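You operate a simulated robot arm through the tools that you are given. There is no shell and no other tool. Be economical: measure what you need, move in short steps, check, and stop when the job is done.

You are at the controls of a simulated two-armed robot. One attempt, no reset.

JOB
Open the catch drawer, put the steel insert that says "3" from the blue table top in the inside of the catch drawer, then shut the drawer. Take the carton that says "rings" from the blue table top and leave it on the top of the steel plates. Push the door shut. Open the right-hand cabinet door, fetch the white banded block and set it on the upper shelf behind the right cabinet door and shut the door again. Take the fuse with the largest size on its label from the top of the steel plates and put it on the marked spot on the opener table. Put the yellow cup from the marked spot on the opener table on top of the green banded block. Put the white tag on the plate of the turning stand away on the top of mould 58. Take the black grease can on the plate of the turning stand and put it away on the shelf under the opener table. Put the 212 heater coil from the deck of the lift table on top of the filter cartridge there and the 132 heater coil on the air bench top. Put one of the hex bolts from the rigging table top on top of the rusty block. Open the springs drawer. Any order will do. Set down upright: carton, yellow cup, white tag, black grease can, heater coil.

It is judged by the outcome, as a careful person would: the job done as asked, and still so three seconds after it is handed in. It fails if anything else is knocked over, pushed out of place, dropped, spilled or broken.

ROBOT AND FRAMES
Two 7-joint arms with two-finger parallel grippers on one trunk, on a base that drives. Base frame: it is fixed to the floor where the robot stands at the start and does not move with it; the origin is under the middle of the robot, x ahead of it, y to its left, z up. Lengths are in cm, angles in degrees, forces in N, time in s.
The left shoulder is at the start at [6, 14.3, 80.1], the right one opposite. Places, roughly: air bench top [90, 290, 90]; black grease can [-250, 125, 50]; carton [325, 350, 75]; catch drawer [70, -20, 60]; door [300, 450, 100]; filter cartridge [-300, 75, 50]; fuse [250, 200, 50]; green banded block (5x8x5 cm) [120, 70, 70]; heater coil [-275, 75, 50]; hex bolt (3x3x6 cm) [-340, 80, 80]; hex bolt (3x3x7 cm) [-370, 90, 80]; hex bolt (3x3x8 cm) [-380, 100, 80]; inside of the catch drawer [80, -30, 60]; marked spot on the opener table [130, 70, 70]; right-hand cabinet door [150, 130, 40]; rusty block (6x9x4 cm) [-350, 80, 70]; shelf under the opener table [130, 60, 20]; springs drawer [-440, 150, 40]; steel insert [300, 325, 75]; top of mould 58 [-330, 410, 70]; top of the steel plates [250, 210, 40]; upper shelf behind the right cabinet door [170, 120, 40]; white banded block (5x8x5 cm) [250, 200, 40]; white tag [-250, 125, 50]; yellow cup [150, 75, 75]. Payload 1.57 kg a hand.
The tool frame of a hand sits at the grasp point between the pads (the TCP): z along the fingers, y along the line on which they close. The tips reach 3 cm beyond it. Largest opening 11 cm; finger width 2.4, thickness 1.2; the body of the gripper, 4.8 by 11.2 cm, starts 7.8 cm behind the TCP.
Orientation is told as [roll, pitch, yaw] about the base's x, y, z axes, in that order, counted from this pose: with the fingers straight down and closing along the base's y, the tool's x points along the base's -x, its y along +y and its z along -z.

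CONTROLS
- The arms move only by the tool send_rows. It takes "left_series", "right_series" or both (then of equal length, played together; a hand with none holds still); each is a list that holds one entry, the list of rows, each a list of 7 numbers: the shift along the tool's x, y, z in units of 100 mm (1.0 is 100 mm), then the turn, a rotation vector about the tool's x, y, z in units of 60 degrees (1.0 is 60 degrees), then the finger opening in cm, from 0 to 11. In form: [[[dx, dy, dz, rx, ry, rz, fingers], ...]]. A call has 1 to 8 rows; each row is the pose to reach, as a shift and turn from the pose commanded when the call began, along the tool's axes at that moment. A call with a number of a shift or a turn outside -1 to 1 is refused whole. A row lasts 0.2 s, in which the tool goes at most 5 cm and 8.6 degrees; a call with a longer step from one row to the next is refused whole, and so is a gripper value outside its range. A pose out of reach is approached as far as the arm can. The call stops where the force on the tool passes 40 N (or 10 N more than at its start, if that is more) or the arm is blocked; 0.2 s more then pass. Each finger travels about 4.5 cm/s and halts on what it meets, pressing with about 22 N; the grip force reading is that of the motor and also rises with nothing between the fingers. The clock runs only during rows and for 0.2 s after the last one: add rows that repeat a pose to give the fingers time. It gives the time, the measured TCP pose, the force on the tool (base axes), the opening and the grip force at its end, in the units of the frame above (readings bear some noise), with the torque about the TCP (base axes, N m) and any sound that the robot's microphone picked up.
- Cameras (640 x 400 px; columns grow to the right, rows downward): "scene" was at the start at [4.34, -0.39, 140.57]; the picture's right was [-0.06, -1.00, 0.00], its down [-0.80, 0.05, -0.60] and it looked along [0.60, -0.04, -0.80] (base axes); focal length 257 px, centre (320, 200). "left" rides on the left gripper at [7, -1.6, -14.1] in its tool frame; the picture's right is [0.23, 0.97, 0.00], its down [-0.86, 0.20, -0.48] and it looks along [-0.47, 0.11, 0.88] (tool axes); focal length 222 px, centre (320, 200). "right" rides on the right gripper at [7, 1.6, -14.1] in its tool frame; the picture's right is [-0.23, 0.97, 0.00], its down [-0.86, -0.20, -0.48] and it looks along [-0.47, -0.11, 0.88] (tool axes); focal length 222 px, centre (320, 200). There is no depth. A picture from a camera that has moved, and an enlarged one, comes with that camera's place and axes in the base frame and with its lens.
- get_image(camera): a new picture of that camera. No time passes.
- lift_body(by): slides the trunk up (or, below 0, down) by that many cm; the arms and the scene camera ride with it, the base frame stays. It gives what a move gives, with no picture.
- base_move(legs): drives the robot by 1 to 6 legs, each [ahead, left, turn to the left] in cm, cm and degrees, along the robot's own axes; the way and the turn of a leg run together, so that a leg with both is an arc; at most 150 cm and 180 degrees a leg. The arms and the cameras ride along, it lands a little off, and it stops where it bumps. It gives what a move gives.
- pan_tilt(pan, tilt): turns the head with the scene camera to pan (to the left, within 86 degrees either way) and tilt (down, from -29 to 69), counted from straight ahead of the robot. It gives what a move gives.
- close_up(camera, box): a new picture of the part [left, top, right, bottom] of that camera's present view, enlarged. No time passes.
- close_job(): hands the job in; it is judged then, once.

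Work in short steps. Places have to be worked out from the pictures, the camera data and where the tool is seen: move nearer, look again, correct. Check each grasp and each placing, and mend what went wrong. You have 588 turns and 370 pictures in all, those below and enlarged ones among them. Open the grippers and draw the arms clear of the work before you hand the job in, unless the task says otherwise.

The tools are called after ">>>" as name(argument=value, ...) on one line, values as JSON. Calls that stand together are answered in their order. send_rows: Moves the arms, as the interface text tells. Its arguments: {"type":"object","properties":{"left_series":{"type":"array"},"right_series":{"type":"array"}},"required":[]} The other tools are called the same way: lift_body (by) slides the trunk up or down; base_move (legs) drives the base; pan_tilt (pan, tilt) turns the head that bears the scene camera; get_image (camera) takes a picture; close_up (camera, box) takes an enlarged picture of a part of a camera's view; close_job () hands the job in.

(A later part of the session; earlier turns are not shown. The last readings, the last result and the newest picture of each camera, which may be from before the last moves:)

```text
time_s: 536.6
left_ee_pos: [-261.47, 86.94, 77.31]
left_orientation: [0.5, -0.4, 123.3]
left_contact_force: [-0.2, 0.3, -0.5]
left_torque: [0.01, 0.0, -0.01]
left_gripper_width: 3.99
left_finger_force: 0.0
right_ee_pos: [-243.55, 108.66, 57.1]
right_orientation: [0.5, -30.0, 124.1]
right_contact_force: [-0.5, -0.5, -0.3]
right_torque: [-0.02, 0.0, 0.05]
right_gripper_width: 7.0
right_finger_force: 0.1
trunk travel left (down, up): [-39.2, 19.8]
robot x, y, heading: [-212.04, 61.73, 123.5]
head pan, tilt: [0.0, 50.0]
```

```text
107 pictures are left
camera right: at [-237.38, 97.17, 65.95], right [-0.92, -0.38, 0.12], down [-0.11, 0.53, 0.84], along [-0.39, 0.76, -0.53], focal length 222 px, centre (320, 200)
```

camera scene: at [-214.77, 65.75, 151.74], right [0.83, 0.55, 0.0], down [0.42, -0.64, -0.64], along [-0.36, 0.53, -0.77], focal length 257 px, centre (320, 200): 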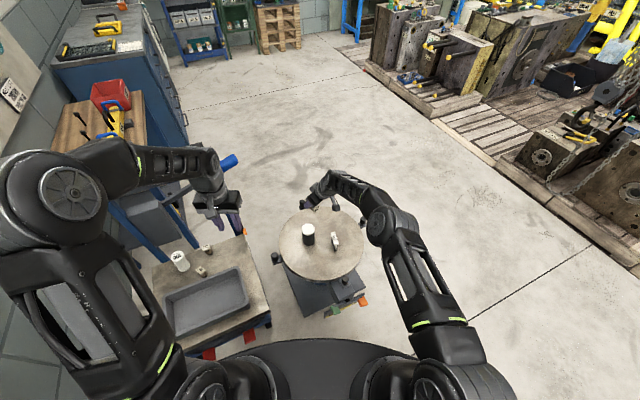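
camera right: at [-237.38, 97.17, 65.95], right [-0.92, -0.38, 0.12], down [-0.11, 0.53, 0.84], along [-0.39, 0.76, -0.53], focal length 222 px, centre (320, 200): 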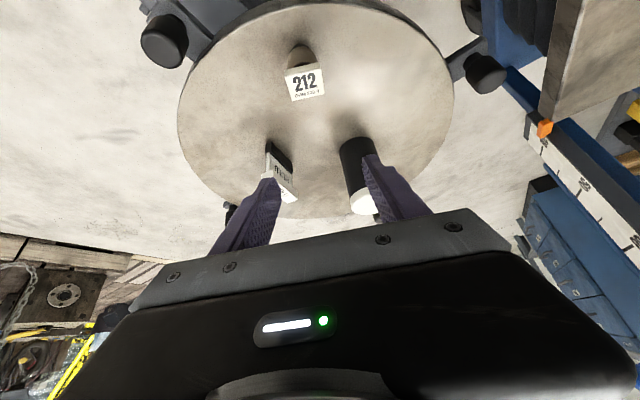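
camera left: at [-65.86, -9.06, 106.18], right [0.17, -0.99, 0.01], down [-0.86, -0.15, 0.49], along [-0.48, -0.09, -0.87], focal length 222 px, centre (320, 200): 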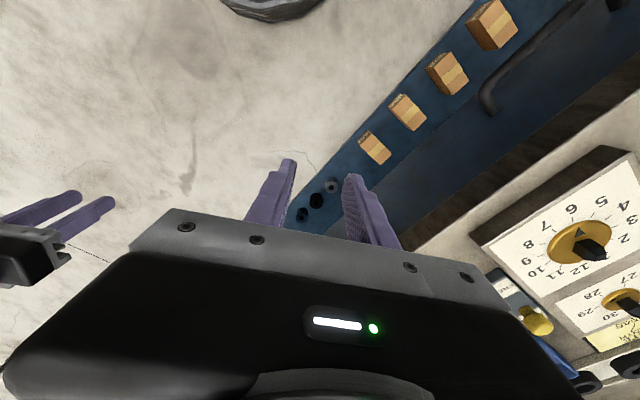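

212 stands. Re-grip it with the -30° tilt.

>>> send_rows(right_series=[[[0.18, 0.01, 0, 0, 0, 0, 7], [0.33, 0.01, 0.25, 0, 0, 0, 7], [0.46, 0.01, 0.5, 0, 0, 0, 7], [0.58, 0.01, 0.68, 0, 0, 0, 7], [0.7, 0.01, 0.81, 0, 0, 0, 7], [0.7, 0.01, 0.81, 0, 0, 0, 7]]])

>>> get_image(camera="right")

```text
time_s: 538.0
left_ee_pos: [-261.45, 86.94, 77.33]
left_orientation: [0.5, -0.4, 123.4]
left_contact_force: [0.4, -0.2, 0.1]
left_torque: [0.01, 0.0, 0.0]
left_gripper_width: 4.03
left_finger_force: 0.1
right_ee_pos: [-242.61, 106.73, 46.5]
right_orientation: [0.5, -29.9, 124.0]
right_contact_force: [-0.7, 0.3, -0.4]
right_torque: [-0.01, 0.01, -0.04]
right_gripper_width: 7.01
right_finger_force: 0.1
trunk travel left (down, up): [-39.2, 19.8]
robot x, y, heading: [-212.35, 61.93, 123.6]
head pan, tilt: [0.0, 50.0]
```

```text
106 pictures are left
camera right: at [-236.5, 95.17, 55.46], right [-0.92, -0.38, 0.12], down [-0.11, 0.53, 0.84], along [-0.39, 0.75, -0.53], focal length 222 px, centre (320, 200)
```

right: 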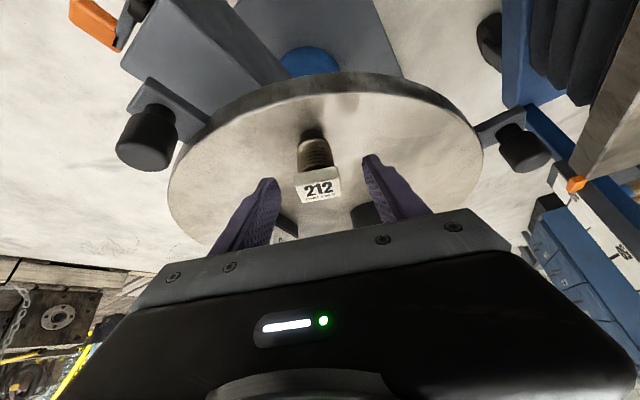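

Close, lift, and turn back to the lift table.

>>> send_rows(right_series=[[[0, 0, 0, 0, 0, 0, 5.5], [0, 0, 0, 0, 0, 0, 4], [0, 0, 0, 0, 0, 0, 2.5], [0, 0, 0, 0, 0, 0, 1.5], [0, 0, 0, 0, 0, 0, 1.5]]])

>>> lift_body(by=18)

>>> base_move(legs=[[-4, 0, 56.5], [11, -3, 0]])

>>> pan_tilt(pan=-10, tilt=50)

```text
time_s: 539.2
left_ee_pos: [-261.47, 86.94, 77.3]
left_orientation: [0.4, -0.4, 123.4]
left_contact_force: [1.2, 0.5, 0.2]
left_torque: [0.04, -0.02, 0.01]
left_gripper_width: 4.03
left_finger_force: 0.0
right_ee_pos: [-242.69, 106.93, 46.68]
right_orientation: [0.4, -30.0, 124.0]
right_contact_force: [0.3, 1.0, 0.3]
right_torque: [0.01, -0.05, 0.01]
right_gripper_width: 3.33
right_finger_force: 21.8
trunk travel left (down, up): [-39.2, 19.8]
robot x, y, heading: [-212.44, 61.99, 123.8]
head pan, tilt: [0.0, 50.0]
```

```text
time_s: 541.2
left_ee_pos: [-261.42, 86.98, 95.29]
left_orientation: [0.5, -0.4, 123.3]
left_contact_force: [-0.2, -0.8, -0.4]
left_torque: [0.01, 0.01, 0.0]
left_gripper_width: 3.99
left_finger_force: 0.1
right_ee_pos: [-242.75, 106.82, 64.66]
right_orientation: [0.5, -29.9, 123.9]
right_contact_force: [-0.4, -0.3, -1.1]
right_torque: [-0.01, 0.0, -0.02]
right_gripper_width: 3.37
right_finger_force: 21.8
trunk travel left (down, up): [-57.2, 1.8]
robot x, y, heading: [-212.06, 61.49, 123.7]
head pan, tilt: [0.0, 50.0]
```

```text
time_s: 544.9
left_ee_pos: [-268.22, 35.85, 95.25]
left_orientation: [0.4, -0.3, 179.5]
left_contact_force: [0.2, 0.7, 0.3]
left_torque: [0.0, -0.03, 0.01]
left_gripper_width: 4.01
left_finger_force: 0.1
right_ee_pos: [-274.25, 62.5, 64.49]
right_orientation: [0.6, -29.8, -179.7]
right_contact_force: [-1.3, 0.6, -1.9]
right_torque: [-0.02, 0.0, 0.02]
right_gripper_width: 3.32
right_finger_force: 21.9
trunk travel left (down, up): [-57.2, 1.8]
robot x, y, heading: [-219.56, 62.75, -179.8]
head pan, tilt: [0.0, 50.0]
```

```text
time_s: 545.6
left_ee_pos: [-268.13, 35.84, 95.25]
left_orientation: [0.5, -0.4, 179.5]
left_contact_force: [0.5, -0.1, 0.0]
left_torque: [-0.02, 0.02, -0.01]
left_gripper_width: 4.0
left_finger_force: 0.0
right_ee_pos: [-274.22, 62.43, 64.53]
right_orientation: [0.5, -29.9, -179.5]
right_contact_force: [0.2, 0.2, -0.7]
right_torque: [-0.02, 0.0, -0.01]
right_gripper_width: 3.36
right_finger_force: 22.7
trunk travel left (down, up): [-57.2, 1.8]
robot x, y, heading: [-219.44, 63.17, -179.8]
head pan, tilt: [-10.0, 50.0]
```

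Base 1.5 forward; then carry the coil over the filter (top z≈50, centre ≈(-296,74.7)).

>>> base_move(legs=[[1.5, 0, 0]])

>>> send_rows(right_series=[[[-0.22, -0.15, 0.12, 0, 0, 0, 1.5], [-0.44, -0.3, 0.25, 0, 0, 0, 1.5], [-0.66, -0.45, 0.37, 0, 0, 0, 1.5], [-0.88, -0.6, 0.5, 0, 0, 0, 1.5]]])

>>> send_rows(right_series=[[[-0.2, -0.15, 0.12, 0, 0, 0, 1.5], [-0.4, -0.3, 0.24, 0, 0, 0, 1.5], [-0.6, -0.45, 0.36, 0, 0, 0, 1.5], [-0.8, -0.6, 0.47, 0, 0, 0, 1.5], [-0.8, -0.6, 0.47, 0, 0, 0, 1.5]]])

>>> get_image(camera="right")

```text
time_s: 546.4
left_ee_pos: [-269.65, 35.77, 95.19]
left_orientation: [0.6, -0.3, 179.7]
left_contact_force: [0.4, 0.1, 0.8]
left_torque: [-0.01, -0.08, -0.02]
left_gripper_width: 4.01
left_finger_force: 0.0
right_ee_pos: [-275.72, 62.52, 64.66]
right_orientation: [0.6, -29.8, -179.6]
right_contact_force: [0.7, -1.4, -1.5]
right_torque: [0.01, -0.01, 0.0]
right_gripper_width: 3.32
right_finger_force: 21.5
trunk travel left (down, up): [-57.2, 1.8]
robot x, y, heading: [-221.4, 62.9, -179.8]
head pan, tilt: [-10.0, 50.0]
```

```text
time_s: 547.4
left_ee_pos: [-269.58, 35.82, 95.25]
left_orientation: [0.5, -0.3, 179.6]
left_contact_force: [0.2, 0.1, -0.6]
left_torque: [-0.03, -0.03, -0.01]
left_gripper_width: 4.02
left_finger_force: 0.0
right_ee_pos: [-285.81, 68.49, 64.62]
right_orientation: [0.5, -29.8, -179.6]
right_contact_force: [-0.4, -0.5, -1.2]
right_torque: [-0.01, -0.06, 0.0]
right_gripper_width: 3.34
right_finger_force: 21.6
trunk travel left (down, up): [-57.2, 1.8]
robot x, y, heading: [-220.95, 63.06, -179.9]
head pan, tilt: [-10.0, 50.0]
```

```text
time_s: 548.6
left_ee_pos: [-269.52, 35.82, 95.37]
left_orientation: [0.5, -0.4, 179.7]
left_contact_force: [0.1, 0.2, 0.7]
left_torque: [0.01, 0.02, -0.02]
left_gripper_width: 4.0
left_finger_force: 0.0
right_ee_pos: [-295.2, 74.26, 64.41]
right_orientation: [0.5, -29.8, -179.5]
right_contact_force: [0.0, -0.7, -1.5]
right_torque: [0.0, 0.02, 0.03]
right_gripper_width: 3.37
right_finger_force: 22.0
trunk travel left (down, up): [-57.2, 1.8]
robot x, y, heading: [-221.37, 63.11, -180.2]
head pan, tilt: [-10.0, 50.0]
```

```text
105 pictures are left
camera right: at [-282.04, 72.88, 73.27], right [-0.19, -0.98, 0.12], down [-0.51, 0.2, 0.84], along [-0.84, 0.1, -0.53], focal length 222 px, centre (320, 200)
```

right: 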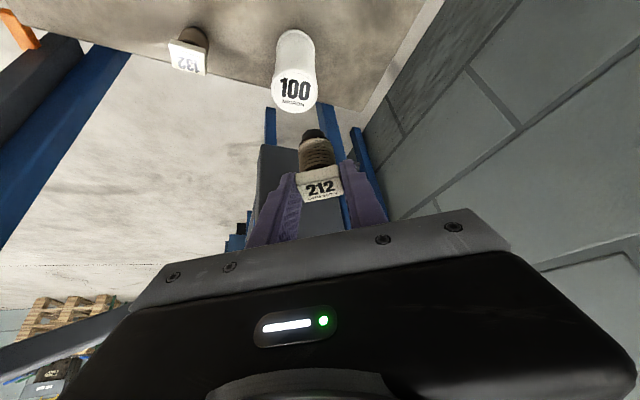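

Filter centre reads (-296, 75.6). Shift 1.2 right and lower 5 by trunk, then check.

>>> send_rows(right_series=[[[0, -0.06, 0, 0, 0, 0, 1.5], [0, -0.12, 0, 0, 0, 0, 1.5], [0, -0.12, 0, 0, 0, 0, 1.5]]])

>>> lift_body(by=-6.2)

>>> get_image(camera="right")

>>> close_up(camera="scene", box=[270, 140, 370, 230])

```text
time_s: 549.4
left_ee_pos: [-269.5, 35.82, 95.25]
left_orientation: [0.5, -0.4, 179.8]
left_contact_force: [-0.1, 0.6, -0.1]
left_torque: [0.01, 0.01, 0.02]
left_gripper_width: 3.97
left_finger_force: 0.1
right_ee_pos: [-295.28, 75.37, 64.45]
right_orientation: [0.4, -29.9, -179.6]
right_contact_force: [-0.2, -0.4, -1.9]
right_torque: [0.01, -0.04, 0.02]
right_gripper_width: 3.33
right_finger_force: 21.5
trunk travel left (down, up): [-57.2, 1.8]
robot x, y, heading: [-220.99, 62.87, -179.9]
head pan, tilt: [-10.0, 50.0]
```

```text
time_s: 550.4
left_ee_pos: [-269.59, 35.8, 89.08]
left_orientation: [0.5, -0.4, 179.6]
left_contact_force: [0.0, -0.8, 0.9]
left_torque: [0.0, -0.01, -0.02]
left_gripper_width: 3.99
left_finger_force: 0.1
right_ee_pos: [-295.16, 75.37, 58.35]
right_orientation: [0.5, -29.9, -179.6]
right_contact_force: [0.0, -0.1, -2.2]
right_torque: [0.0, 0.02, -0.02]
right_gripper_width: 3.37
right_finger_force: 21.8
trunk travel left (down, up): [-51.0, 8.0]
robot x, y, heading: [-221.34, 62.97, -179.8]
head pan, tilt: [-10.0, 50.0]
```

```text
104 pictures are left
camera right: at [-282.02, 74.06, 67.2], right [-0.19, -0.97, 0.12], down [-0.51, 0.2, 0.84], along [-0.84, 0.1, -0.53], focal length 222 px, centre (320, 200)
```

right: 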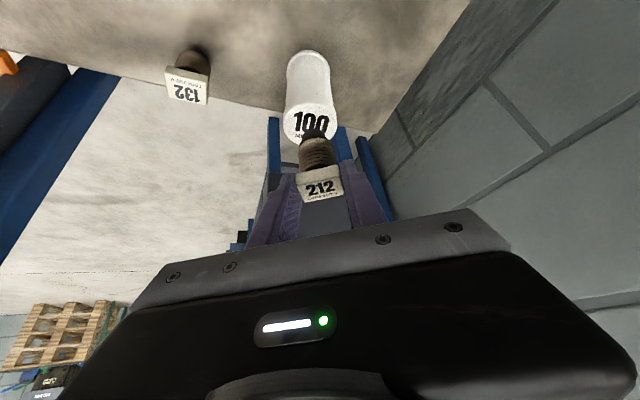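

```text
4.44 times, centred on (320, 185) of scene
camera zoom: at [-225.89, 64.34, 152.0], right [0.17, 0.99, 0.0], down [0.75, -0.13, -0.64], along [-0.63, 0.11, -0.77], focal length 1143 px, centre (320, 267)
```

zoom: 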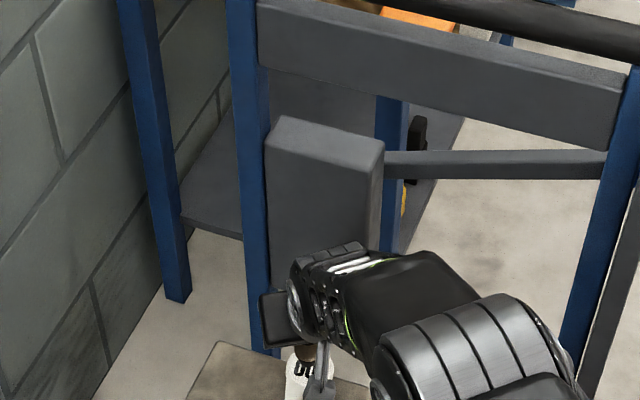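

Projected landing point is within 0.4 cm of the filter's centre. Lower in small steps.

>>> send_rows(right_series=[[[-0.03, 0, 0.017, 0, 0, 0, 1.5], [-0.03, 0, 0.017, 0, 0, 0, 1.5]]])

>>> lift_body(by=-1.2)

>>> lift_body(by=-0.4)

>>> lift_body(by=-0.2)

>>> get_image(camera="right")

```text
time_s: 551.0
left_ee_pos: [-269.51, 35.77, 89.1]
left_orientation: [0.5, -0.4, 179.7]
left_contact_force: [0.7, -0.2, -0.8]
left_torque: [-0.01, -0.01, 0.0]
left_gripper_width: 3.99
left_finger_force: 0.2
right_ee_pos: [-295.61, 75.4, 58.35]
right_orientation: [0.5, -29.8, -179.5]
right_contact_force: [-0.1, 0.8, -2.0]
right_torque: [-0.03, 0.02, 0.01]
right_gripper_width: 3.35
right_finger_force: 21.9
trunk travel left (down, up): [-51.0, 8.0]
robot x, y, heading: [-221.33, 63.26, -180.0]
head pan, tilt: [-10.0, 50.0]
```

```text
time_s: 551.6
left_ee_pos: [-269.54, 35.83, 87.82]
left_orientation: [0.5, -0.4, 179.7]
left_contact_force: [-0.2, 0.1, -0.2]
left_torque: [0.0, -0.02, 0.02]
left_gripper_width: 4.02
left_finger_force: 0.0
right_ee_pos: [-295.55, 75.48, 57.21]
right_orientation: [0.5, -29.9, -179.6]
right_contact_force: [0.3, 0.2, -1.7]
right_torque: [-0.01, -0.01, 0.02]
right_gripper_width: 3.34
right_finger_force: 22.0
trunk travel left (down, up): [-49.8, 9.2]
robot x, y, heading: [-221.33, 62.94, -179.9]
head pan, tilt: [-10.0, 50.0]
```

```text
time_s: 552.1
left_ee_pos: [-269.46, 35.8, 87.36]
left_orientation: [0.4, -0.4, 179.7]
left_contact_force: [-0.3, -0.4, 0.1]
left_torque: [0.0, 0.0, 0.0]
left_gripper_width: 3.99
left_finger_force: 0.0
right_ee_pos: [-295.55, 75.37, 56.71]
right_orientation: [0.5, -29.9, -179.6]
right_contact_force: [1.1, -1.0, 0.3]
right_torque: [-0.04, -0.02, 0.01]
right_gripper_width: 3.33
right_finger_force: 22.6
trunk travel left (down, up): [-49.4, 9.6]
robot x, y, heading: [-221.33, 62.72, -179.7]
head pan, tilt: [-10.0, 50.0]
```

```text
time_s: 552.6
left_ee_pos: [-269.56, 35.77, 87.28]
left_orientation: [0.4, -0.4, 179.8]
left_contact_force: [-1.3, 0.6, 0.0]
left_torque: [-0.02, -0.02, 0.01]
left_gripper_width: 4.0
left_finger_force: 0.0
right_ee_pos: [-295.83, 75.43, 56.69]
right_orientation: [0.5, -30.1, -179.6]
right_contact_force: [-0.1, 0.3, 7.7]
right_torque: [-0.11, 0.11, 0.04]
right_gripper_width: 3.36
right_finger_force: 22.5
trunk travel left (down, up): [-49.2, 9.8]
robot x, y, heading: [-221.46, 63.09, -180.0]
head pan, tilt: [-10.0, 50.0]
```

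```text
102 pictures are left
camera right: at [-282.47, 74.07, 65.5], right [-0.19, -0.97, 0.12], down [-0.5, 0.2, 0.84], along [-0.84, 0.1, -0.53], focal length 222 px, centre (320, 200)
```

right: 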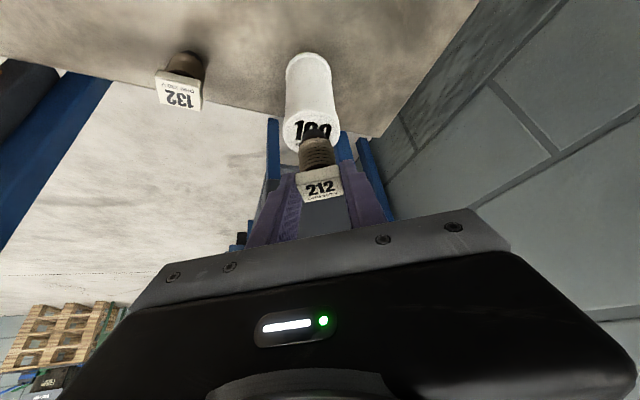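

Contact with the coil's tip in the middle of the disc. Release slowly.

>>> send_rows(right_series=[[[0, 0, 0, 0, 0, 0, 3.6], [0, 0, 0, 0, 0, 0, 3.9], [0, 0, 0, 0, 0, 0, 4.3], [0, 0, 0, 0, 0, 0, 4.8], [0, 0, 0, 0, 0, 0, 5.4], [0, 0, 0, 0, 0, 0, 6], [0, 0, 0, 0, 0, 0, 6]]])

>>> get_image(camera="right")

```text
time_s: 554.2
left_ee_pos: [-269.47, 35.73, 87.29]
left_orientation: [0.5, -0.5, 179.7]
left_contact_force: [-0.3, -0.1, 0.1]
left_torque: [0.02, -0.01, -0.01]
left_gripper_width: 4.03
left_finger_force: 0.1
right_ee_pos: [-295.69, 75.42, 56.59]
right_orientation: [0.5, -29.9, -179.7]
right_contact_force: [-0.7, 0.0, -0.4]
right_torque: [-0.02, 0.01, 0.03]
right_gripper_width: 6.01
right_finger_force: 0.1
trunk travel left (down, up): [-49.2, 9.8]
robot x, y, heading: [-221.17, 62.98, -179.8]
head pan, tilt: [-10.0, 50.0]
```

```text
101 pictures are left
camera right: at [-282.4, 74.1, 65.35], right [-0.19, -0.97, 0.12], down [-0.51, 0.2, 0.84], along [-0.84, 0.1, -0.53], focal length 222 px, centre (320, 200)
```

right: 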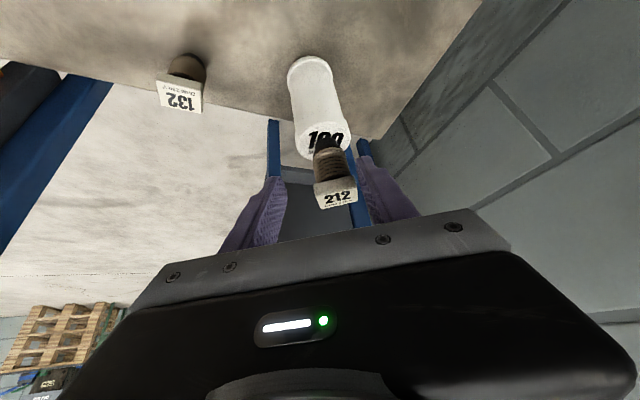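

The filter with the coil is starting to lean. I re-close the fingers at once to catch and re-centre the coil.

>>> send_rows(right_series=[[[0, 0, 0, 0, 0, 0, 4.4], [0, 0, 0, 0, 0, 0, 3], [0, 0, 0, 0, 0, 0, 1.5], [0, 0, 0, 0, 0, 0, 1.5]]])

>>> get_image(camera="right")

```text
time_s: 555.2
left_ee_pos: [-269.53, 35.85, 87.21]
left_orientation: [0.5, -0.3, 179.7]
left_contact_force: [0.2, -0.1, -0.3]
left_torque: [-0.02, -0.03, 0.01]
left_gripper_width: 3.99
left_finger_force: 0.0
right_ee_pos: [-295.49, 75.37, 56.51]
right_orientation: [0.5, -30.0, -179.6]
right_contact_force: [0.7, -0.8, 0.2]
right_torque: [-0.02, 0.01, 0.03]
right_gripper_width: 3.36
right_finger_force: 21.8
trunk travel left (down, up): [-49.2, 9.8]
robot x, y, heading: [-221.79, 63.19, -179.8]
head pan, tilt: [-10.0, 50.0]
```

```text
100 pictures are left
camera right: at [-282.4, 74.09, 65.35], right [-0.19, -0.97, 0.12], down [-0.51, 0.2, 0.84], along [-0.84, 0.1, -0.53], focal length 222 px, centre (320, 200)
```

right: 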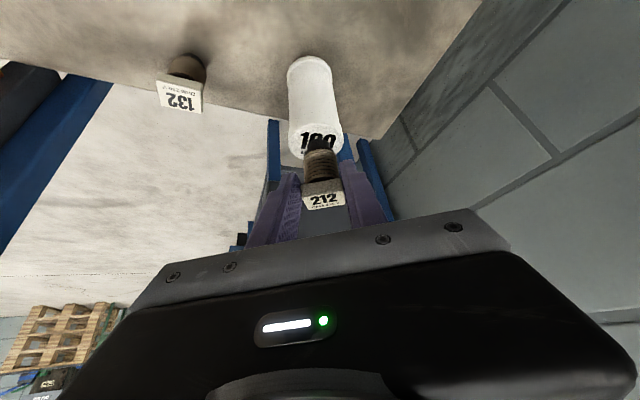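

Caught it. Lift the coil 1.5 so the filter can settle upright, and look.

>>> lift_body(by=1.5)

>>> get_image(camera="right")

```text
time_s: 555.9
left_ee_pos: [-269.55, 35.79, 88.78]
left_orientation: [0.5, -0.4, 179.7]
left_contact_force: [0.2, 0.7, -0.5]
left_torque: [-0.02, -0.01, 0.0]
left_gripper_width: 4.02
left_finger_force: 0.0
right_ee_pos: [-295.52, 75.43, 57.93]
right_orientation: [0.5, -29.9, -179.6]
right_contact_force: [0.0, 0.3, -1.0]
right_torque: [-0.04, -0.02, 0.0]
right_gripper_width: 3.37
right_finger_force: 22.3
trunk travel left (down, up): [-50.7, 8.3]
robot x, y, heading: [-221.01, 63.04, -179.8]
head pan, tilt: [-10.0, 50.0]
```

```text
99 pictures are left
camera right: at [-282.41, 74.1, 66.82], right [-0.19, -0.97, 0.12], down [-0.51, 0.2, 0.84], along [-0.84, 0.1, -0.53], focal length 222 px, centre (320, 200)
```

right: 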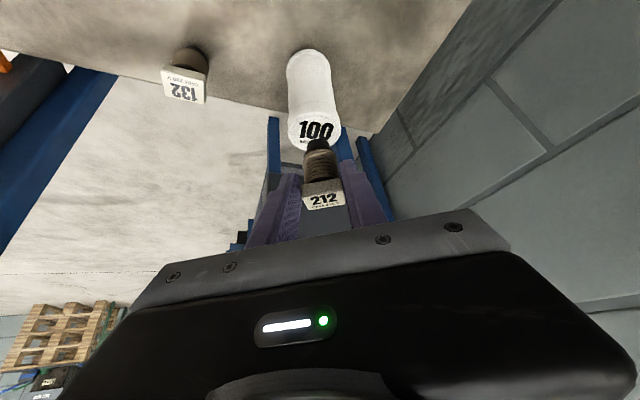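

The coil looks slightly pitched in the grip and ~0.8 cm too far forward. Shift back 0.8 and press it onto the filter to seat it flat.

>>> send_rows(right_series=[[[0.035, 0.01, -0.02, 0, 0, 0, 1.5], [0.07, 0.01, -0.04, 0, 0, 0, 1.5], [0.07, 0.01, -0.04, 0, 0, 0, 1.5]]])

>>> lift_body(by=-1.3)

>>> lift_body(by=-0.3)

>>> get_image(camera="right")

```text
time_s: 556.7
left_ee_pos: [-269.44, 35.81, 88.67]
left_orientation: [0.5, -0.4, 179.6]
left_contact_force: [-0.2, 0.0, 0.7]
left_torque: [-0.01, 0.01, 0.03]
left_gripper_width: 4.0
left_finger_force: 0.0
right_ee_pos: [-294.78, 75.37, 57.98]
right_orientation: [0.5, -29.9, -179.6]
right_contact_force: [0.9, -0.5, -1.9]
right_torque: [-0.02, -0.02, 0.03]
right_gripper_width: 3.35
right_finger_force: 21.8
trunk travel left (down, up): [-50.7, 8.3]
robot x, y, heading: [-221.01, 62.71, -180.0]
head pan, tilt: [-10.0, 50.0]
```

```text
time_s: 557.3
left_ee_pos: [-269.6, 35.88, 87.51]
left_orientation: [0.5, -0.4, 179.6]
left_contact_force: [0.4, -1.2, 0.1]
left_torque: [0.03, 0.01, 0.0]
left_gripper_width: 4.0
left_finger_force: 0.1
right_ee_pos: [-294.91, 75.37, 56.8]
right_orientation: [0.6, -29.9, -179.6]
right_contact_force: [-0.2, 0.0, -1.8]
right_torque: [-0.02, -0.02, 0.04]
right_gripper_width: 3.39
right_finger_force: 21.8
trunk travel left (down, up): [-49.4, 9.6]
robot x, y, heading: [-221.12, 63.19, -179.9]
head pan, tilt: [-10.0, 50.0]
```

```text
time_s: 557.8
left_ee_pos: [-269.45, 35.86, 87.21]
left_orientation: [0.5, -0.4, 179.7]
left_contact_force: [0.7, -0.1, 0.0]
left_torque: [0.01, -0.03, -0.03]
left_gripper_width: 3.98
left_finger_force: 0.1
right_ee_pos: [-294.89, 75.4, 56.56]
right_orientation: [0.6, -30.0, -179.5]
right_contact_force: [0.6, -0.6, 4.3]
right_torque: [-0.1, 0.04, 0.03]
right_gripper_width: 3.35
right_finger_force: 22.2
trunk travel left (down, up): [-49.1, 9.9]
robot x, y, heading: [-221.06, 62.86, -179.8]
head pan, tilt: [-10.0, 50.0]
```

```text
98 pictures are left
camera right: at [-281.66, 73.97, 65.37], right [-0.19, -0.97, 0.12], down [-0.5, 0.2, 0.84], along [-0.84, 0.1, -0.53], focal length 222 px, centre (320, 200)
```

right: 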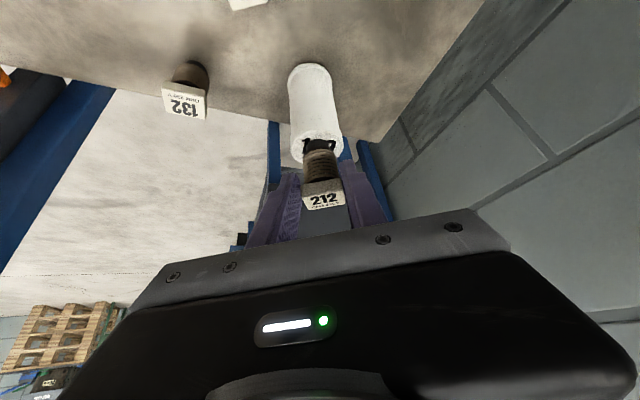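

Centred now. Press a bit more to seat flat.

>>> lift_body(by=-0.5)

>>> lift_body(by=-0.4)

>>> get_image(camera="right")

```text
time_s: 558.3
left_ee_pos: [-269.38, 35.79, 86.71]
left_orientation: [0.5, -0.5, 179.6]
left_contact_force: [-0.8, -0.9, -0.6]
left_torque: [0.03, 0.03, -0.01]
left_gripper_width: 3.98
left_finger_force: 0.1
right_ee_pos: [-294.97, 75.33, 56.14]
right_orientation: [0.5, -30.4, -179.6]
right_contact_force: [0.3, -2.1, 16.1]
right_torque: [-0.22, 0.39, 0.01]
right_gripper_width: 3.37
right_finger_force: 21.7
trunk travel left (down, up): [-48.6, 10.4]
robot x, y, heading: [-221.29, 63.16, -179.8]
head pan, tilt: [-10.0, 50.0]
```

```text
time_s: 558.9
left_ee_pos: [-269.31, 35.83, 86.37]
left_orientation: [0.5, -0.6, 179.7]
left_contact_force: [-0.6, 0.2, -0.4]
left_torque: [-0.02, 0.01, -0.01]
left_gripper_width: 4.01
left_finger_force: 0.1
right_ee_pos: [-294.81, 75.28, 55.69]
right_orientation: [0.5, -29.9, -179.6]
right_contact_force: [-0.5, -0.2, 14.6]
right_torque: [-0.21, 0.35, 0.01]
right_gripper_width: 3.35
right_finger_force: 21.7
trunk travel left (down, up): [-48.2, 10.8]
robot x, y, heading: [-221.33, 62.99, -179.8]
head pan, tilt: [-10.0, 50.0]
```

```text
97 pictures are left
camera right: at [-281.57, 74.01, 64.45], right [-0.19, -0.97, 0.12], down [-0.5, 0.2, 0.84], along [-0.84, 0.1, -0.53], focal length 222 px, centre (320, 200)
```

right: 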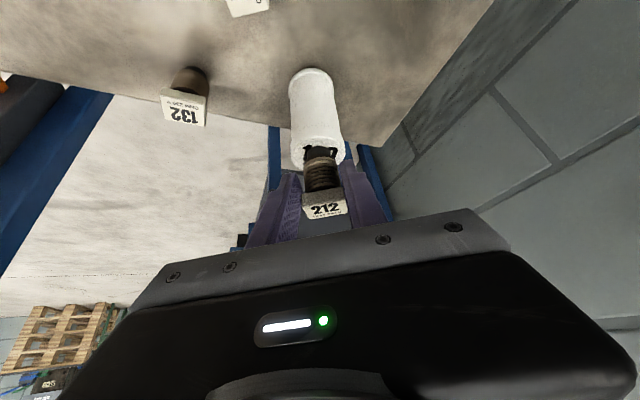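

Now the label plate is level (coil upright) and centred. Release very slowly.

>>> send_rows(right_series=[[[0, 0, 0, 0, 0, 0, 3.5], [0, 0, 0, 0, 0, 0, 3.7], [0, 0, 0, 0, 0, 0, 3.9], [0, 0, 0, 0, 0, 0, 4.2], [0, 0, 0, 0, 0, 0, 4.5], [0, 0, 0, 0, 0, 0, 4.5]]])

>>> get_image(camera="right")

```text
time_s: 560.3
left_ee_pos: [-269.52, 35.81, 86.22]
left_orientation: [0.5, -0.3, 179.7]
left_contact_force: [-0.3, 0.4, 0.2]
left_torque: [-0.01, 0.0, 0.0]
left_gripper_width: 3.99
left_finger_force: 0.0
right_ee_pos: [-294.77, 75.34, 55.52]
right_orientation: [0.5, -29.9, -179.5]
right_contact_force: [0.3, 0.1, 0.2]
right_torque: [0.01, -0.02, 0.01]
right_gripper_width: 4.5
right_finger_force: 0.0
trunk travel left (down, up): [-48.2, 10.8]
robot x, y, heading: [-221.6, 63.07, -180.2]
head pan, tilt: [-10.0, 50.0]
```

```text
96 pictures are left
camera right: at [-281.62, 74.01, 64.37], right [-0.19, -0.97, 0.12], down [-0.51, 0.2, 0.84], along [-0.84, 0.1, -0.53], focal length 222 px, centre (320, 200)
```

right: 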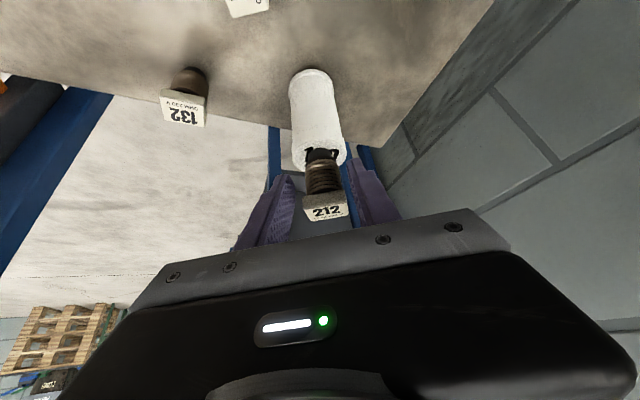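

Let half a second pass to see whether the stack is stable.

>>> send_rows(right_series=[[[0, 0, 0, 0, 0, 0, 4.6], [0, 0, 0, 0, 0, 0, 4.6], [0, 0, 0, 0, 0, 0, 4.6], [0, 0, 0, 0, 0, 0, 4.6]]])

>>> get_image(camera="right")

```text
time_s: 561.3
left_ee_pos: [-269.48, 35.96, 86.22]
left_orientation: [0.5, -0.5, 179.7]
left_contact_force: [-0.6, -0.6, 0.0]
left_torque: [-0.02, 0.01, 0.01]
left_gripper_width: 3.97
left_finger_force: 0.1
right_ee_pos: [-294.81, 75.33, 55.57]
right_orientation: [0.5, -30.0, -179.5]
right_contact_force: [-0.7, -0.5, -0.1]
right_torque: [-0.01, 0.01, 0.0]
right_gripper_width: 4.61
right_finger_force: 0.2
trunk travel left (down, up): [-48.2, 10.8]
robot x, y, heading: [-221.08, 63.13, -180.0]
head pan, tilt: [-10.0, 50.0]
```

```text
95 pictures are left
camera right: at [-281.62, 74.01, 64.37], right [-0.19, -0.97, 0.12], down [-0.51, 0.2, 0.84], along [-0.84, 0.1, -0.53], focal length 222 px, centre (320, 200)
```

right: 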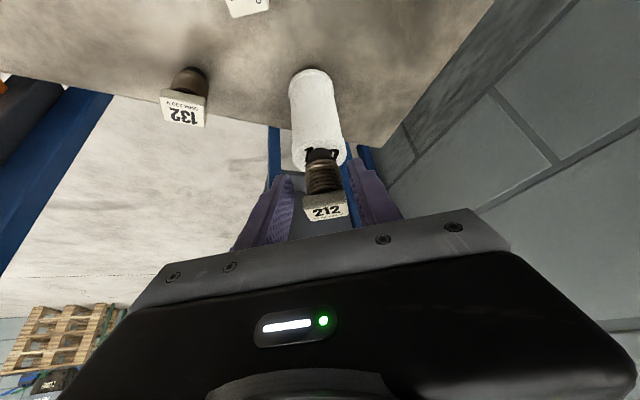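

Stable. Open further and check again, then rise straight up.

>>> send_rows(right_series=[[[0, 0, 0, 0, 0, 0, 5], [0, 0, 0, 0, 0, 0, 5.5], [0, 0, 0, 0, 0, 0, 6], [0, 0, 0, 0, 0, 0, 6.5], [0, 0, 0, 0, 0, 0, 6.5]]])

>>> get_image(camera="right")

```text
time_s: 562.5
left_ee_pos: [-269.51, 35.9, 86.25]
left_orientation: [0.5, -0.4, 179.7]
left_contact_force: [-0.1, 0.4, 0.6]
left_torque: [0.02, 0.04, 0.02]
left_gripper_width: 4.04
left_finger_force: 0.0
right_ee_pos: [-294.9, 75.25, 55.62]
right_orientation: [0.5, -29.9, -179.6]
right_contact_force: [-0.4, 0.2, 0.9]
right_torque: [-0.03, -0.01, -0.02]
right_gripper_width: 6.5
right_finger_force: 0.1
trunk travel left (down, up): [-48.2, 10.8]
robot x, y, heading: [-220.99, 62.93, -179.8]
head pan, tilt: [-10.0, 50.0]
```

```text
94 pictures are left
camera right: at [-281.62, 74.01, 64.37], right [-0.19, -0.97, 0.12], down [-0.51, 0.2, 0.84], along [-0.84, 0.1, -0.53], focal length 222 px, centre (320, 200)
```

right: 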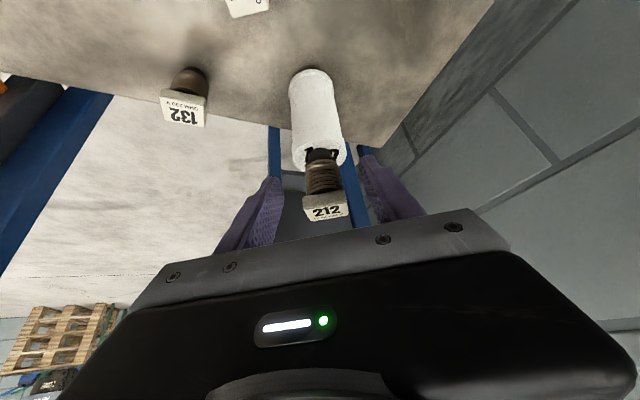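

The 212 coil stands stably on the filter. Rise with the trunk.

>>> lift_body(by=10.5)

>>> get_image(camera="right")

```text
time_s: 563.8
left_ee_pos: [-269.51, 35.85, 96.72]
left_orientation: [0.5, -0.4, 179.6]
left_contact_force: [-0.9, -0.5, -0.8]
left_torque: [0.02, -0.01, 0.01]
left_gripper_width: 4.02
left_finger_force: 0.1
right_ee_pos: [-294.87, 75.37, 65.97]
right_orientation: [0.5, -29.9, -179.6]
right_contact_force: [0.1, 0.9, 0.1]
right_torque: [0.01, -0.02, 0.0]
right_gripper_width: 6.51
right_finger_force: 0.0
trunk travel left (down, up): [-58.7, 0.3]
robot x, y, heading: [-221.15, 63.07, -180.0]
head pan, tilt: [-10.0, 50.0]
```

```text
93 pictures are left
camera right: at [-281.62, 74.01, 74.85], right [-0.19, -0.97, 0.12], down [-0.51, 0.2, 0.84], along [-0.84, 0.1, -0.53], focal length 222 px, centre (320, 200)
```

right: 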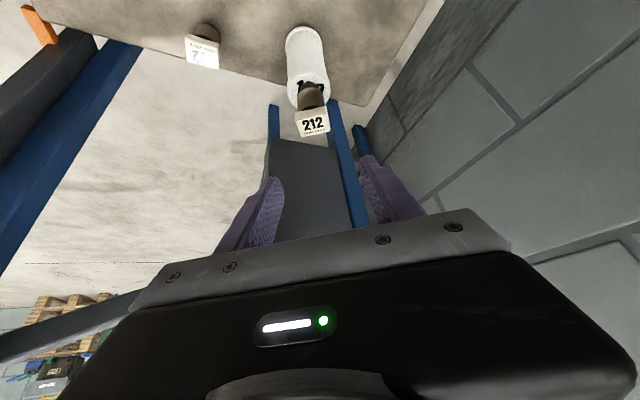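

Now the 132 coil at (-291.1, 85.4): move over it.

>>> send_rows(right_series=[[[0.08, -0.25, -0.05, 0, 0, 0, 6.8], [0.16, -0.5, -0.1, 0, 0, 0, 6.8], [0.25, -0.75, -0.15, 0, 0, 0, 6.8], [0.33, -1.0, -0.19, 0, 0, 0, 6.8]]])

>>> lift_body(by=-10)

>>> get_image(camera="right")

```text
time_s: 564.8
left_ee_pos: [-269.6, 35.81, 96.81]
left_orientation: [0.5, -0.5, 179.7]
left_contact_force: [-0.7, 0.2, -0.8]
left_torque: [-0.03, -0.01, -0.01]
left_gripper_width: 3.99
left_finger_force: 0.1
right_ee_pos: [-291.2, 85.51, 65.93]
right_orientation: [0.5, -30.0, -179.7]
right_contact_force: [0.7, -0.4, 0.0]
right_torque: [0.03, -0.04, 0.0]
right_gripper_width: 6.81
right_finger_force: 0.1
trunk travel left (down, up): [-58.7, 0.3]
robot x, y, heading: [-221.28, 62.75, -180.0]
head pan, tilt: [-10.0, 50.0]
```

```text
time_s: 566.2
left_ee_pos: [-269.52, 35.84, 86.75]
left_orientation: [0.4, -0.4, 179.6]
left_contact_force: [0.0, -1.7, 0.0]
left_torque: [-0.01, 0.01, 0.01]
left_gripper_width: 4.0
left_finger_force: 0.0
right_ee_pos: [-291.28, 85.34, 55.99]
right_orientation: [0.5, -29.8, -179.5]
right_contact_force: [0.5, -0.5, -0.1]
right_torque: [0.04, -0.01, -0.02]
right_gripper_width: 6.8
right_finger_force: 0.1
trunk travel left (down, up): [-48.7, 10.3]
robot x, y, heading: [-221.46, 62.97, -179.9]
head pan, tilt: [-10.0, 50.0]
```

```text
92 pictures are left
camera right: at [-278.0, 84.08, 64.78], right [-0.19, -0.97, 0.12], down [-0.5, 0.2, 0.84], along [-0.84, 0.1, -0.53], focal length 222 px, centre (320, 200)
```

right: 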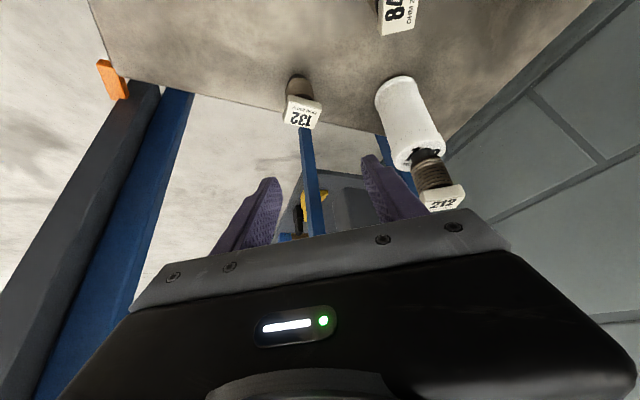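

Shift 0.8 right and lower 9.4 onto the 132 head; then close.

>>> send_rows(right_series=[[[0.03, -0.07, -0.02, 0, 0, 0, 6.8], [0.03, -0.07, -0.02, 0, 0, 0, 6.8]]])

>>> lift_body(by=-9.4)

>>> send_rows(right_series=[[[0, 0, 0, 0, 0, 0, 5.5], [0, 0, 0, 0, 0, 0, 4], [0, 0, 0, 0, 0, 0, 2.5], [0, 0, 0, 0, 0, 0, 1.5], [0, 0, 0, 0, 0, 0, 1.5]]])

>>> lift_body(by=19)

>>> get_image(camera="right")

```text
time_s: 566.8
left_ee_pos: [-269.44, 35.77, 86.75]
left_orientation: [0.5, -0.5, 179.7]
left_contact_force: [-0.2, -0.2, 0.6]
left_torque: [-0.02, -0.02, -0.02]
left_gripper_width: 4.0
left_finger_force: 0.1
right_ee_pos: [-290.83, 86.14, 56.03]
right_orientation: [0.6, -29.9, -179.6]
right_contact_force: [-0.1, 0.5, -0.1]
right_torque: [-0.02, -0.06, 0.03]
right_gripper_width: 6.8
right_finger_force: 0.0
trunk travel left (down, up): [-48.7, 10.3]
robot x, y, heading: [-221.12, 63.22, -179.6]
head pan, tilt: [-10.0, 50.0]
```

```text
time_s: 568.0
left_ee_pos: [-269.55, 35.87, 77.45]
left_orientation: [0.5, -0.5, 179.8]
left_contact_force: [0.0, 0.7, -0.4]
left_torque: [0.01, -0.01, 0.01]
left_gripper_width: 4.0
left_finger_force: 0.1
right_ee_pos: [-290.76, 86.09, 46.61]
right_orientation: [0.5, -29.9, -179.6]
right_contact_force: [0.0, 0.6, 0.7]
right_torque: [0.04, 0.01, 0.05]
right_gripper_width: 6.82
right_finger_force: 0.1
trunk travel left (down, up): [-39.3, 19.7]
robot x, y, heading: [-220.95, 62.78, -179.9]
head pan, tilt: [-10.0, 50.0]
```

```text
time_s: 569.2
left_ee_pos: [-269.44, 35.82, 77.39]
left_orientation: [0.5, -0.3, 179.7]
left_contact_force: [-0.3, 0.0, 0.2]
left_torque: [-0.01, 0.02, -0.01]
left_gripper_width: 4.01
left_finger_force: 0.0
right_ee_pos: [-290.82, 86.18, 46.7]
right_orientation: [0.6, -29.9, -179.6]
right_contact_force: [0.8, -0.1, 0.9]
right_torque: [-0.03, 0.04, -0.03]
right_gripper_width: 4.19
right_finger_force: 22.3
trunk travel left (down, up): [-39.3, 19.7]
robot x, y, heading: [-220.98, 62.7, -179.9]
head pan, tilt: [-10.0, 50.0]
```

```text
time_s: 571.3
left_ee_pos: [-269.61, 35.84, 96.3]
left_orientation: [0.5, -0.4, 179.7]
left_contact_force: [0.7, 0.3, -0.1]
left_torque: [-0.01, 0.0, 0.0]
left_gripper_width: 3.98
left_finger_force: 0.0
right_ee_pos: [-290.91, 86.16, 65.58]
right_orientation: [0.5, -29.9, -179.6]
right_contact_force: [0.6, -0.6, -1.6]
right_torque: [-0.01, 0.01, -0.02]
right_gripper_width: 4.18
right_finger_force: 21.9
trunk travel left (down, up): [-58.3, 0.7]
robot x, y, heading: [-221.02, 62.88, -180.2]
head pan, tilt: [-10.0, 50.0]
```

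```text
91 pictures are left
camera right: at [-277.64, 84.79, 74.4], right [-0.19, -0.97, 0.12], down [-0.51, 0.2, 0.84], along [-0.84, 0.1, -0.53], focal length 222 px, centre (320, 200)
```

right: 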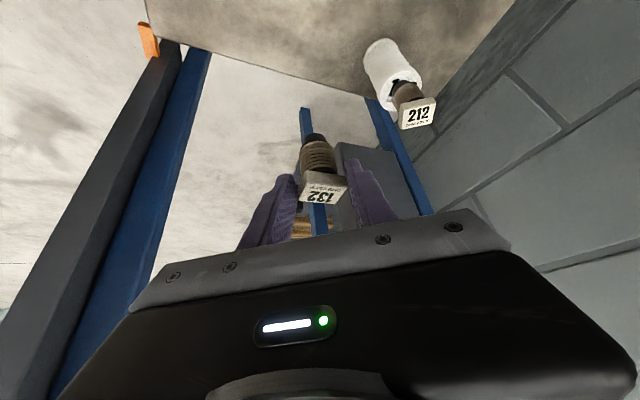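

132 held. Next, take the grease can with the left hand: back up and face the stand.

>>> base_move(legs=[[-9, 0, 0], [0, 0, -56], [3, 0, 0]])

>>> send_rows(left_series=[[[-0.15, -0.2, 0, 0, -0.125, 0, 9], [-0.3, -0.4, 0, 0, -0.25, 0, 9], [-0.45, -0.6, 0, 0, -0.375, 0, 9], [-0.6, -0.8, 0, 0, -0.5, 0, 9], [-0.8, -1.0, 0, 0, -0.5, 0, 9]]])

>>> get_image(camera="left")

```text
time_s: 575.4
left_ee_pos: [-263.35, 90.25, 96.35]
left_orientation: [0.5, -0.4, 123.9]
left_contact_force: [0.2, 0.6, 0.3]
left_torque: [-0.02, 0.0, -0.02]
left_gripper_width: 3.99
left_finger_force: 0.1
right_ee_pos: [-233.64, 136.09, 65.48]
right_orientation: [0.5, -29.9, 124.5]
right_contact_force: [0.0, -0.4, -0.6]
right_torque: [0.0, -0.02, -0.02]
right_gripper_width: 4.15
right_finger_force: 21.8
trunk travel left (down, up): [-58.3, 0.7]
robot x, y, heading: [-213.66, 65.46, 124.4]
head pan, tilt: [-10.0, 50.0]
```

```text
time_s: 576.5
left_ee_pos: [-259.47, 102.43, 96.18]
left_orientation: [0.6, -30.4, 123.6]
left_contact_force: [-0.4, 0.1, 0.5]
left_torque: [-0.04, 0.0, -0.01]
left_gripper_width: 8.97
left_finger_force: 0.0
right_ee_pos: [-233.75, 135.98, 65.44]
right_orientation: [0.5, -29.8, 124.6]
right_contact_force: [0.0, 0.0, -1.1]
right_torque: [-0.02, 0.02, 0.02]
right_gripper_width: 4.19
right_finger_force: 22.1
trunk travel left (down, up): [-58.3, 0.7]
robot x, y, heading: [-213.57, 65.39, 124.6]
head pan, tilt: [-10.0, 50.0]
```

```text
90 pictures are left
camera left: at [-250.72, 92.37, 104.94], right [-0.7, -0.71, -0.11], down [-0.44, 0.3, 0.85], along [-0.57, 0.64, -0.52], focal length 222 px, centre (320, 200)
```

left: 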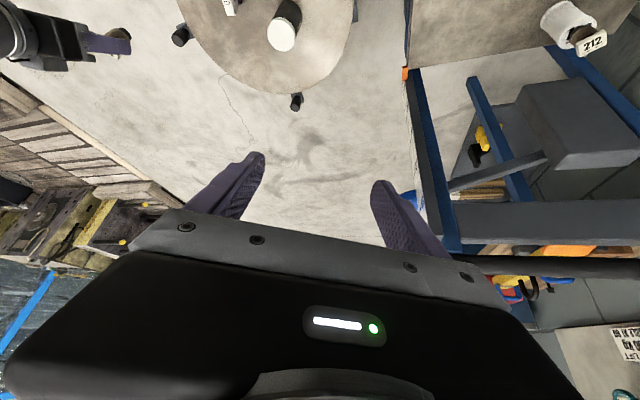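

Lower the left hand toward the can while raising the right (with the coil), then use the trunk.

>>> send_rows(left_series=[[[-0.03, -0.14, 0.25, 0, 0, 0, 9], [-0.06, -0.28, 0.5, 0, 0, 0, 9], [-0.09, -0.42, 0.75, 0, 0, 0, 9], [-0.11, -0.55, 0.99, 0, 0, 0, 9]]], right_series=[[[-0.12, 0, -0.21, 0, 0, 0, 1.5], [-0.25, 0, -0.43, 0, 0, 0, 1.5], [-0.37, 0, -0.65, 0, 0, 0, 1.5], [-0.5, 0, -0.86, 0, 0, 0, 1.5]]])

>>> send_rows(left_series=[[[-0.03, -0.13, 0.25, 0, 0, 0, 9], [-0.06, -0.26, 0.5, 0, 0, 0, 9], [-0.09, -0.39, 0.75, 0, 0, 0, 9], [-0.11, -0.52, 0.99, 0, 0, 0, 9]]], right_series=[[[-0.12, -0.1, -0.21, 0, 0, 0, 1.5], [-0.25, -0.2, -0.43, 0, 0, 0, 1.5], [-0.37, -0.3, -0.65, 0, 0, 0, 1.5], [-0.5, -0.4, -0.86, 0, 0, 0, 1.5]]])

>>> lift_body(by=-22)

>>> get_image(camera="left")

```text
time_s: 577.5
left_ee_pos: [-258.18, 110.51, 88.27]
left_orientation: [0.6, -30.4, 123.4]
left_contact_force: [0.2, 0.8, 0.0]
left_torque: [-0.02, -0.05, 0.0]
left_gripper_width: 9.0
left_finger_force: 0.0
right_ee_pos: [-233.51, 136.08, 75.53]
right_orientation: [0.6, -29.8, 124.5]
right_contact_force: [1.0, 0.2, -1.9]
right_torque: [-0.02, -0.01, 0.01]
right_gripper_width: 4.17
right_finger_force: 21.6
trunk travel left (down, up): [-58.3, 0.7]
robot x, y, heading: [-213.41, 65.76, 124.3]
head pan, tilt: [-10.0, 50.0]
```

```text
time_s: 578.5
left_ee_pos: [-257.3, 118.35, 80.33]
left_orientation: [0.6, -30.4, 123.6]
left_contact_force: [0.1, 0.0, -0.9]
left_torque: [-0.01, 0.02, 0.01]
left_gripper_width: 9.01
left_finger_force: 0.0
right_ee_pos: [-230.31, 138.43, 85.44]
right_orientation: [0.5, -29.8, 124.6]
right_contact_force: [-0.8, 0.9, -1.8]
right_torque: [-0.03, -0.01, 0.0]
right_gripper_width: 4.17
right_finger_force: 22.1
trunk travel left (down, up): [-58.3, 0.7]
robot x, y, heading: [-213.85, 65.41, 124.3]
head pan, tilt: [-10.0, 50.0]
```

```text
time_s: 580.9
left_ee_pos: [-257.25, 118.24, 58.29]
left_orientation: [0.5, -30.2, 123.6]
left_contact_force: [-0.5, -0.2, -0.4]
left_torque: [-0.02, 0.01, -0.01]
left_gripper_width: 8.99
left_finger_force: 0.0
right_ee_pos: [-230.28, 138.66, 63.48]
right_orientation: [0.5, -29.9, 124.7]
right_contact_force: [-0.7, 0.1, -1.2]
right_torque: [-0.04, -0.05, 0.02]
right_gripper_width: 4.2
right_finger_force: 23.1
trunk travel left (down, up): [-36.3, 22.7]
robot x, y, heading: [-213.52, 65.25, 124.3]
head pan, tilt: [-10.0, 50.0]
```

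```text
89 pictures are left
camera left: at [-248.61, 108.21, 67.01], right [-0.7, -0.71, -0.11], down [-0.44, 0.3, 0.85], along [-0.57, 0.64, -0.52], focal length 222 px, centre (320, 200)
```

left: 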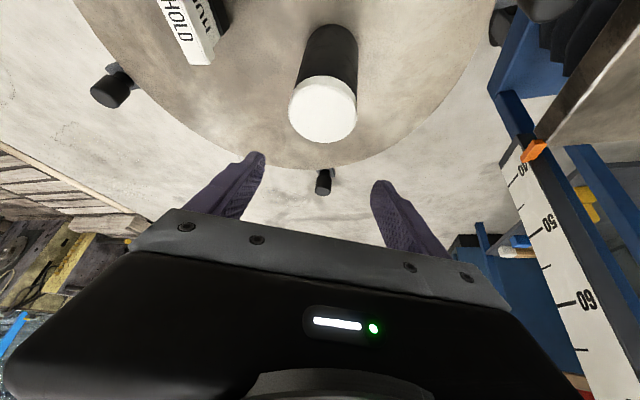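

Aligned over the can. Lower the left arm 10, then 2, and close.

>>> send_rows(left_series=[[[0.13, -0.05, 0.21, 0, 0, 0, 9], [0.25, -0.05, 0.43, 0, 0, 0, 9], [0.38, -0.05, 0.65, 0, 0, 0, 9], [0.5, -0.05, 0.86, 0, 0, 0, 9]]])

>>> send_rows(left_series=[[[0.05, 0, 0.09, 0, 0, 0, 9], [0.1, 0, 0.18, 0, 0, 0, 9], [0.1, 0, 0.18, 0, 0, 0, 7], [0.1, 0, 0.18, 0, 0, 0, 5], [0.1, 0, 0.18, 0, 0, 0, 4], [0.1, 0, 0.18, 0, 0, 0, 4]]])

>>> get_image(camera="left")

```text
time_s: 581.9
left_ee_pos: [-257.05, 118.56, 48.29]
left_orientation: [0.7, -30.4, 123.5]
left_contact_force: [0.2, -0.7, 0.3]
left_torque: [-0.03, 0.02, 0.0]
left_gripper_width: 9.0
left_finger_force: 0.1
right_ee_pos: [-230.27, 138.63, 63.4]
right_orientation: [0.5, -29.9, 124.6]
right_contact_force: [0.2, -0.1, -1.4]
right_torque: [-0.01, -0.01, 0.03]
right_gripper_width: 4.14
right_finger_force: 22.0
trunk travel left (down, up): [-36.3, 22.7]
robot x, y, heading: [-213.71, 65.69, 124.2]
head pan, tilt: [-10.0, 50.0]
```

```text
time_s: 583.3
left_ee_pos: [-257.02, 118.69, 46.45]
left_orientation: [0.6, -30.4, 123.5]
left_contact_force: [0.7, 0.5, 0.2]
left_torque: [0.07, -0.12, 0.0]
left_gripper_width: 5.99
left_finger_force: 22.1
right_ee_pos: [-230.27, 138.58, 63.45]
right_orientation: [0.5, -29.8, 124.5]
right_contact_force: [0.1, 0.8, -0.8]
right_torque: [-0.03, 0.02, -0.01]
right_gripper_width: 4.15
right_finger_force: 22.7
trunk travel left (down, up): [-36.3, 22.7]
robot x, y, heading: [-214.02, 65.41, 124.2]
head pan, tilt: [-10.0, 50.0]
```

```text
88 pictures are left
camera left: at [-248.3, 108.56, 55.09], right [-0.7, -0.71, -0.11], down [-0.44, 0.3, 0.85], along [-0.57, 0.64, -0.52], focal length 222 px, centre (320, 200)
```

left: 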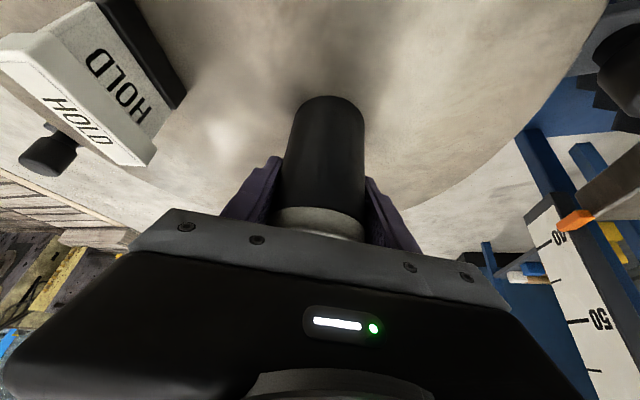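

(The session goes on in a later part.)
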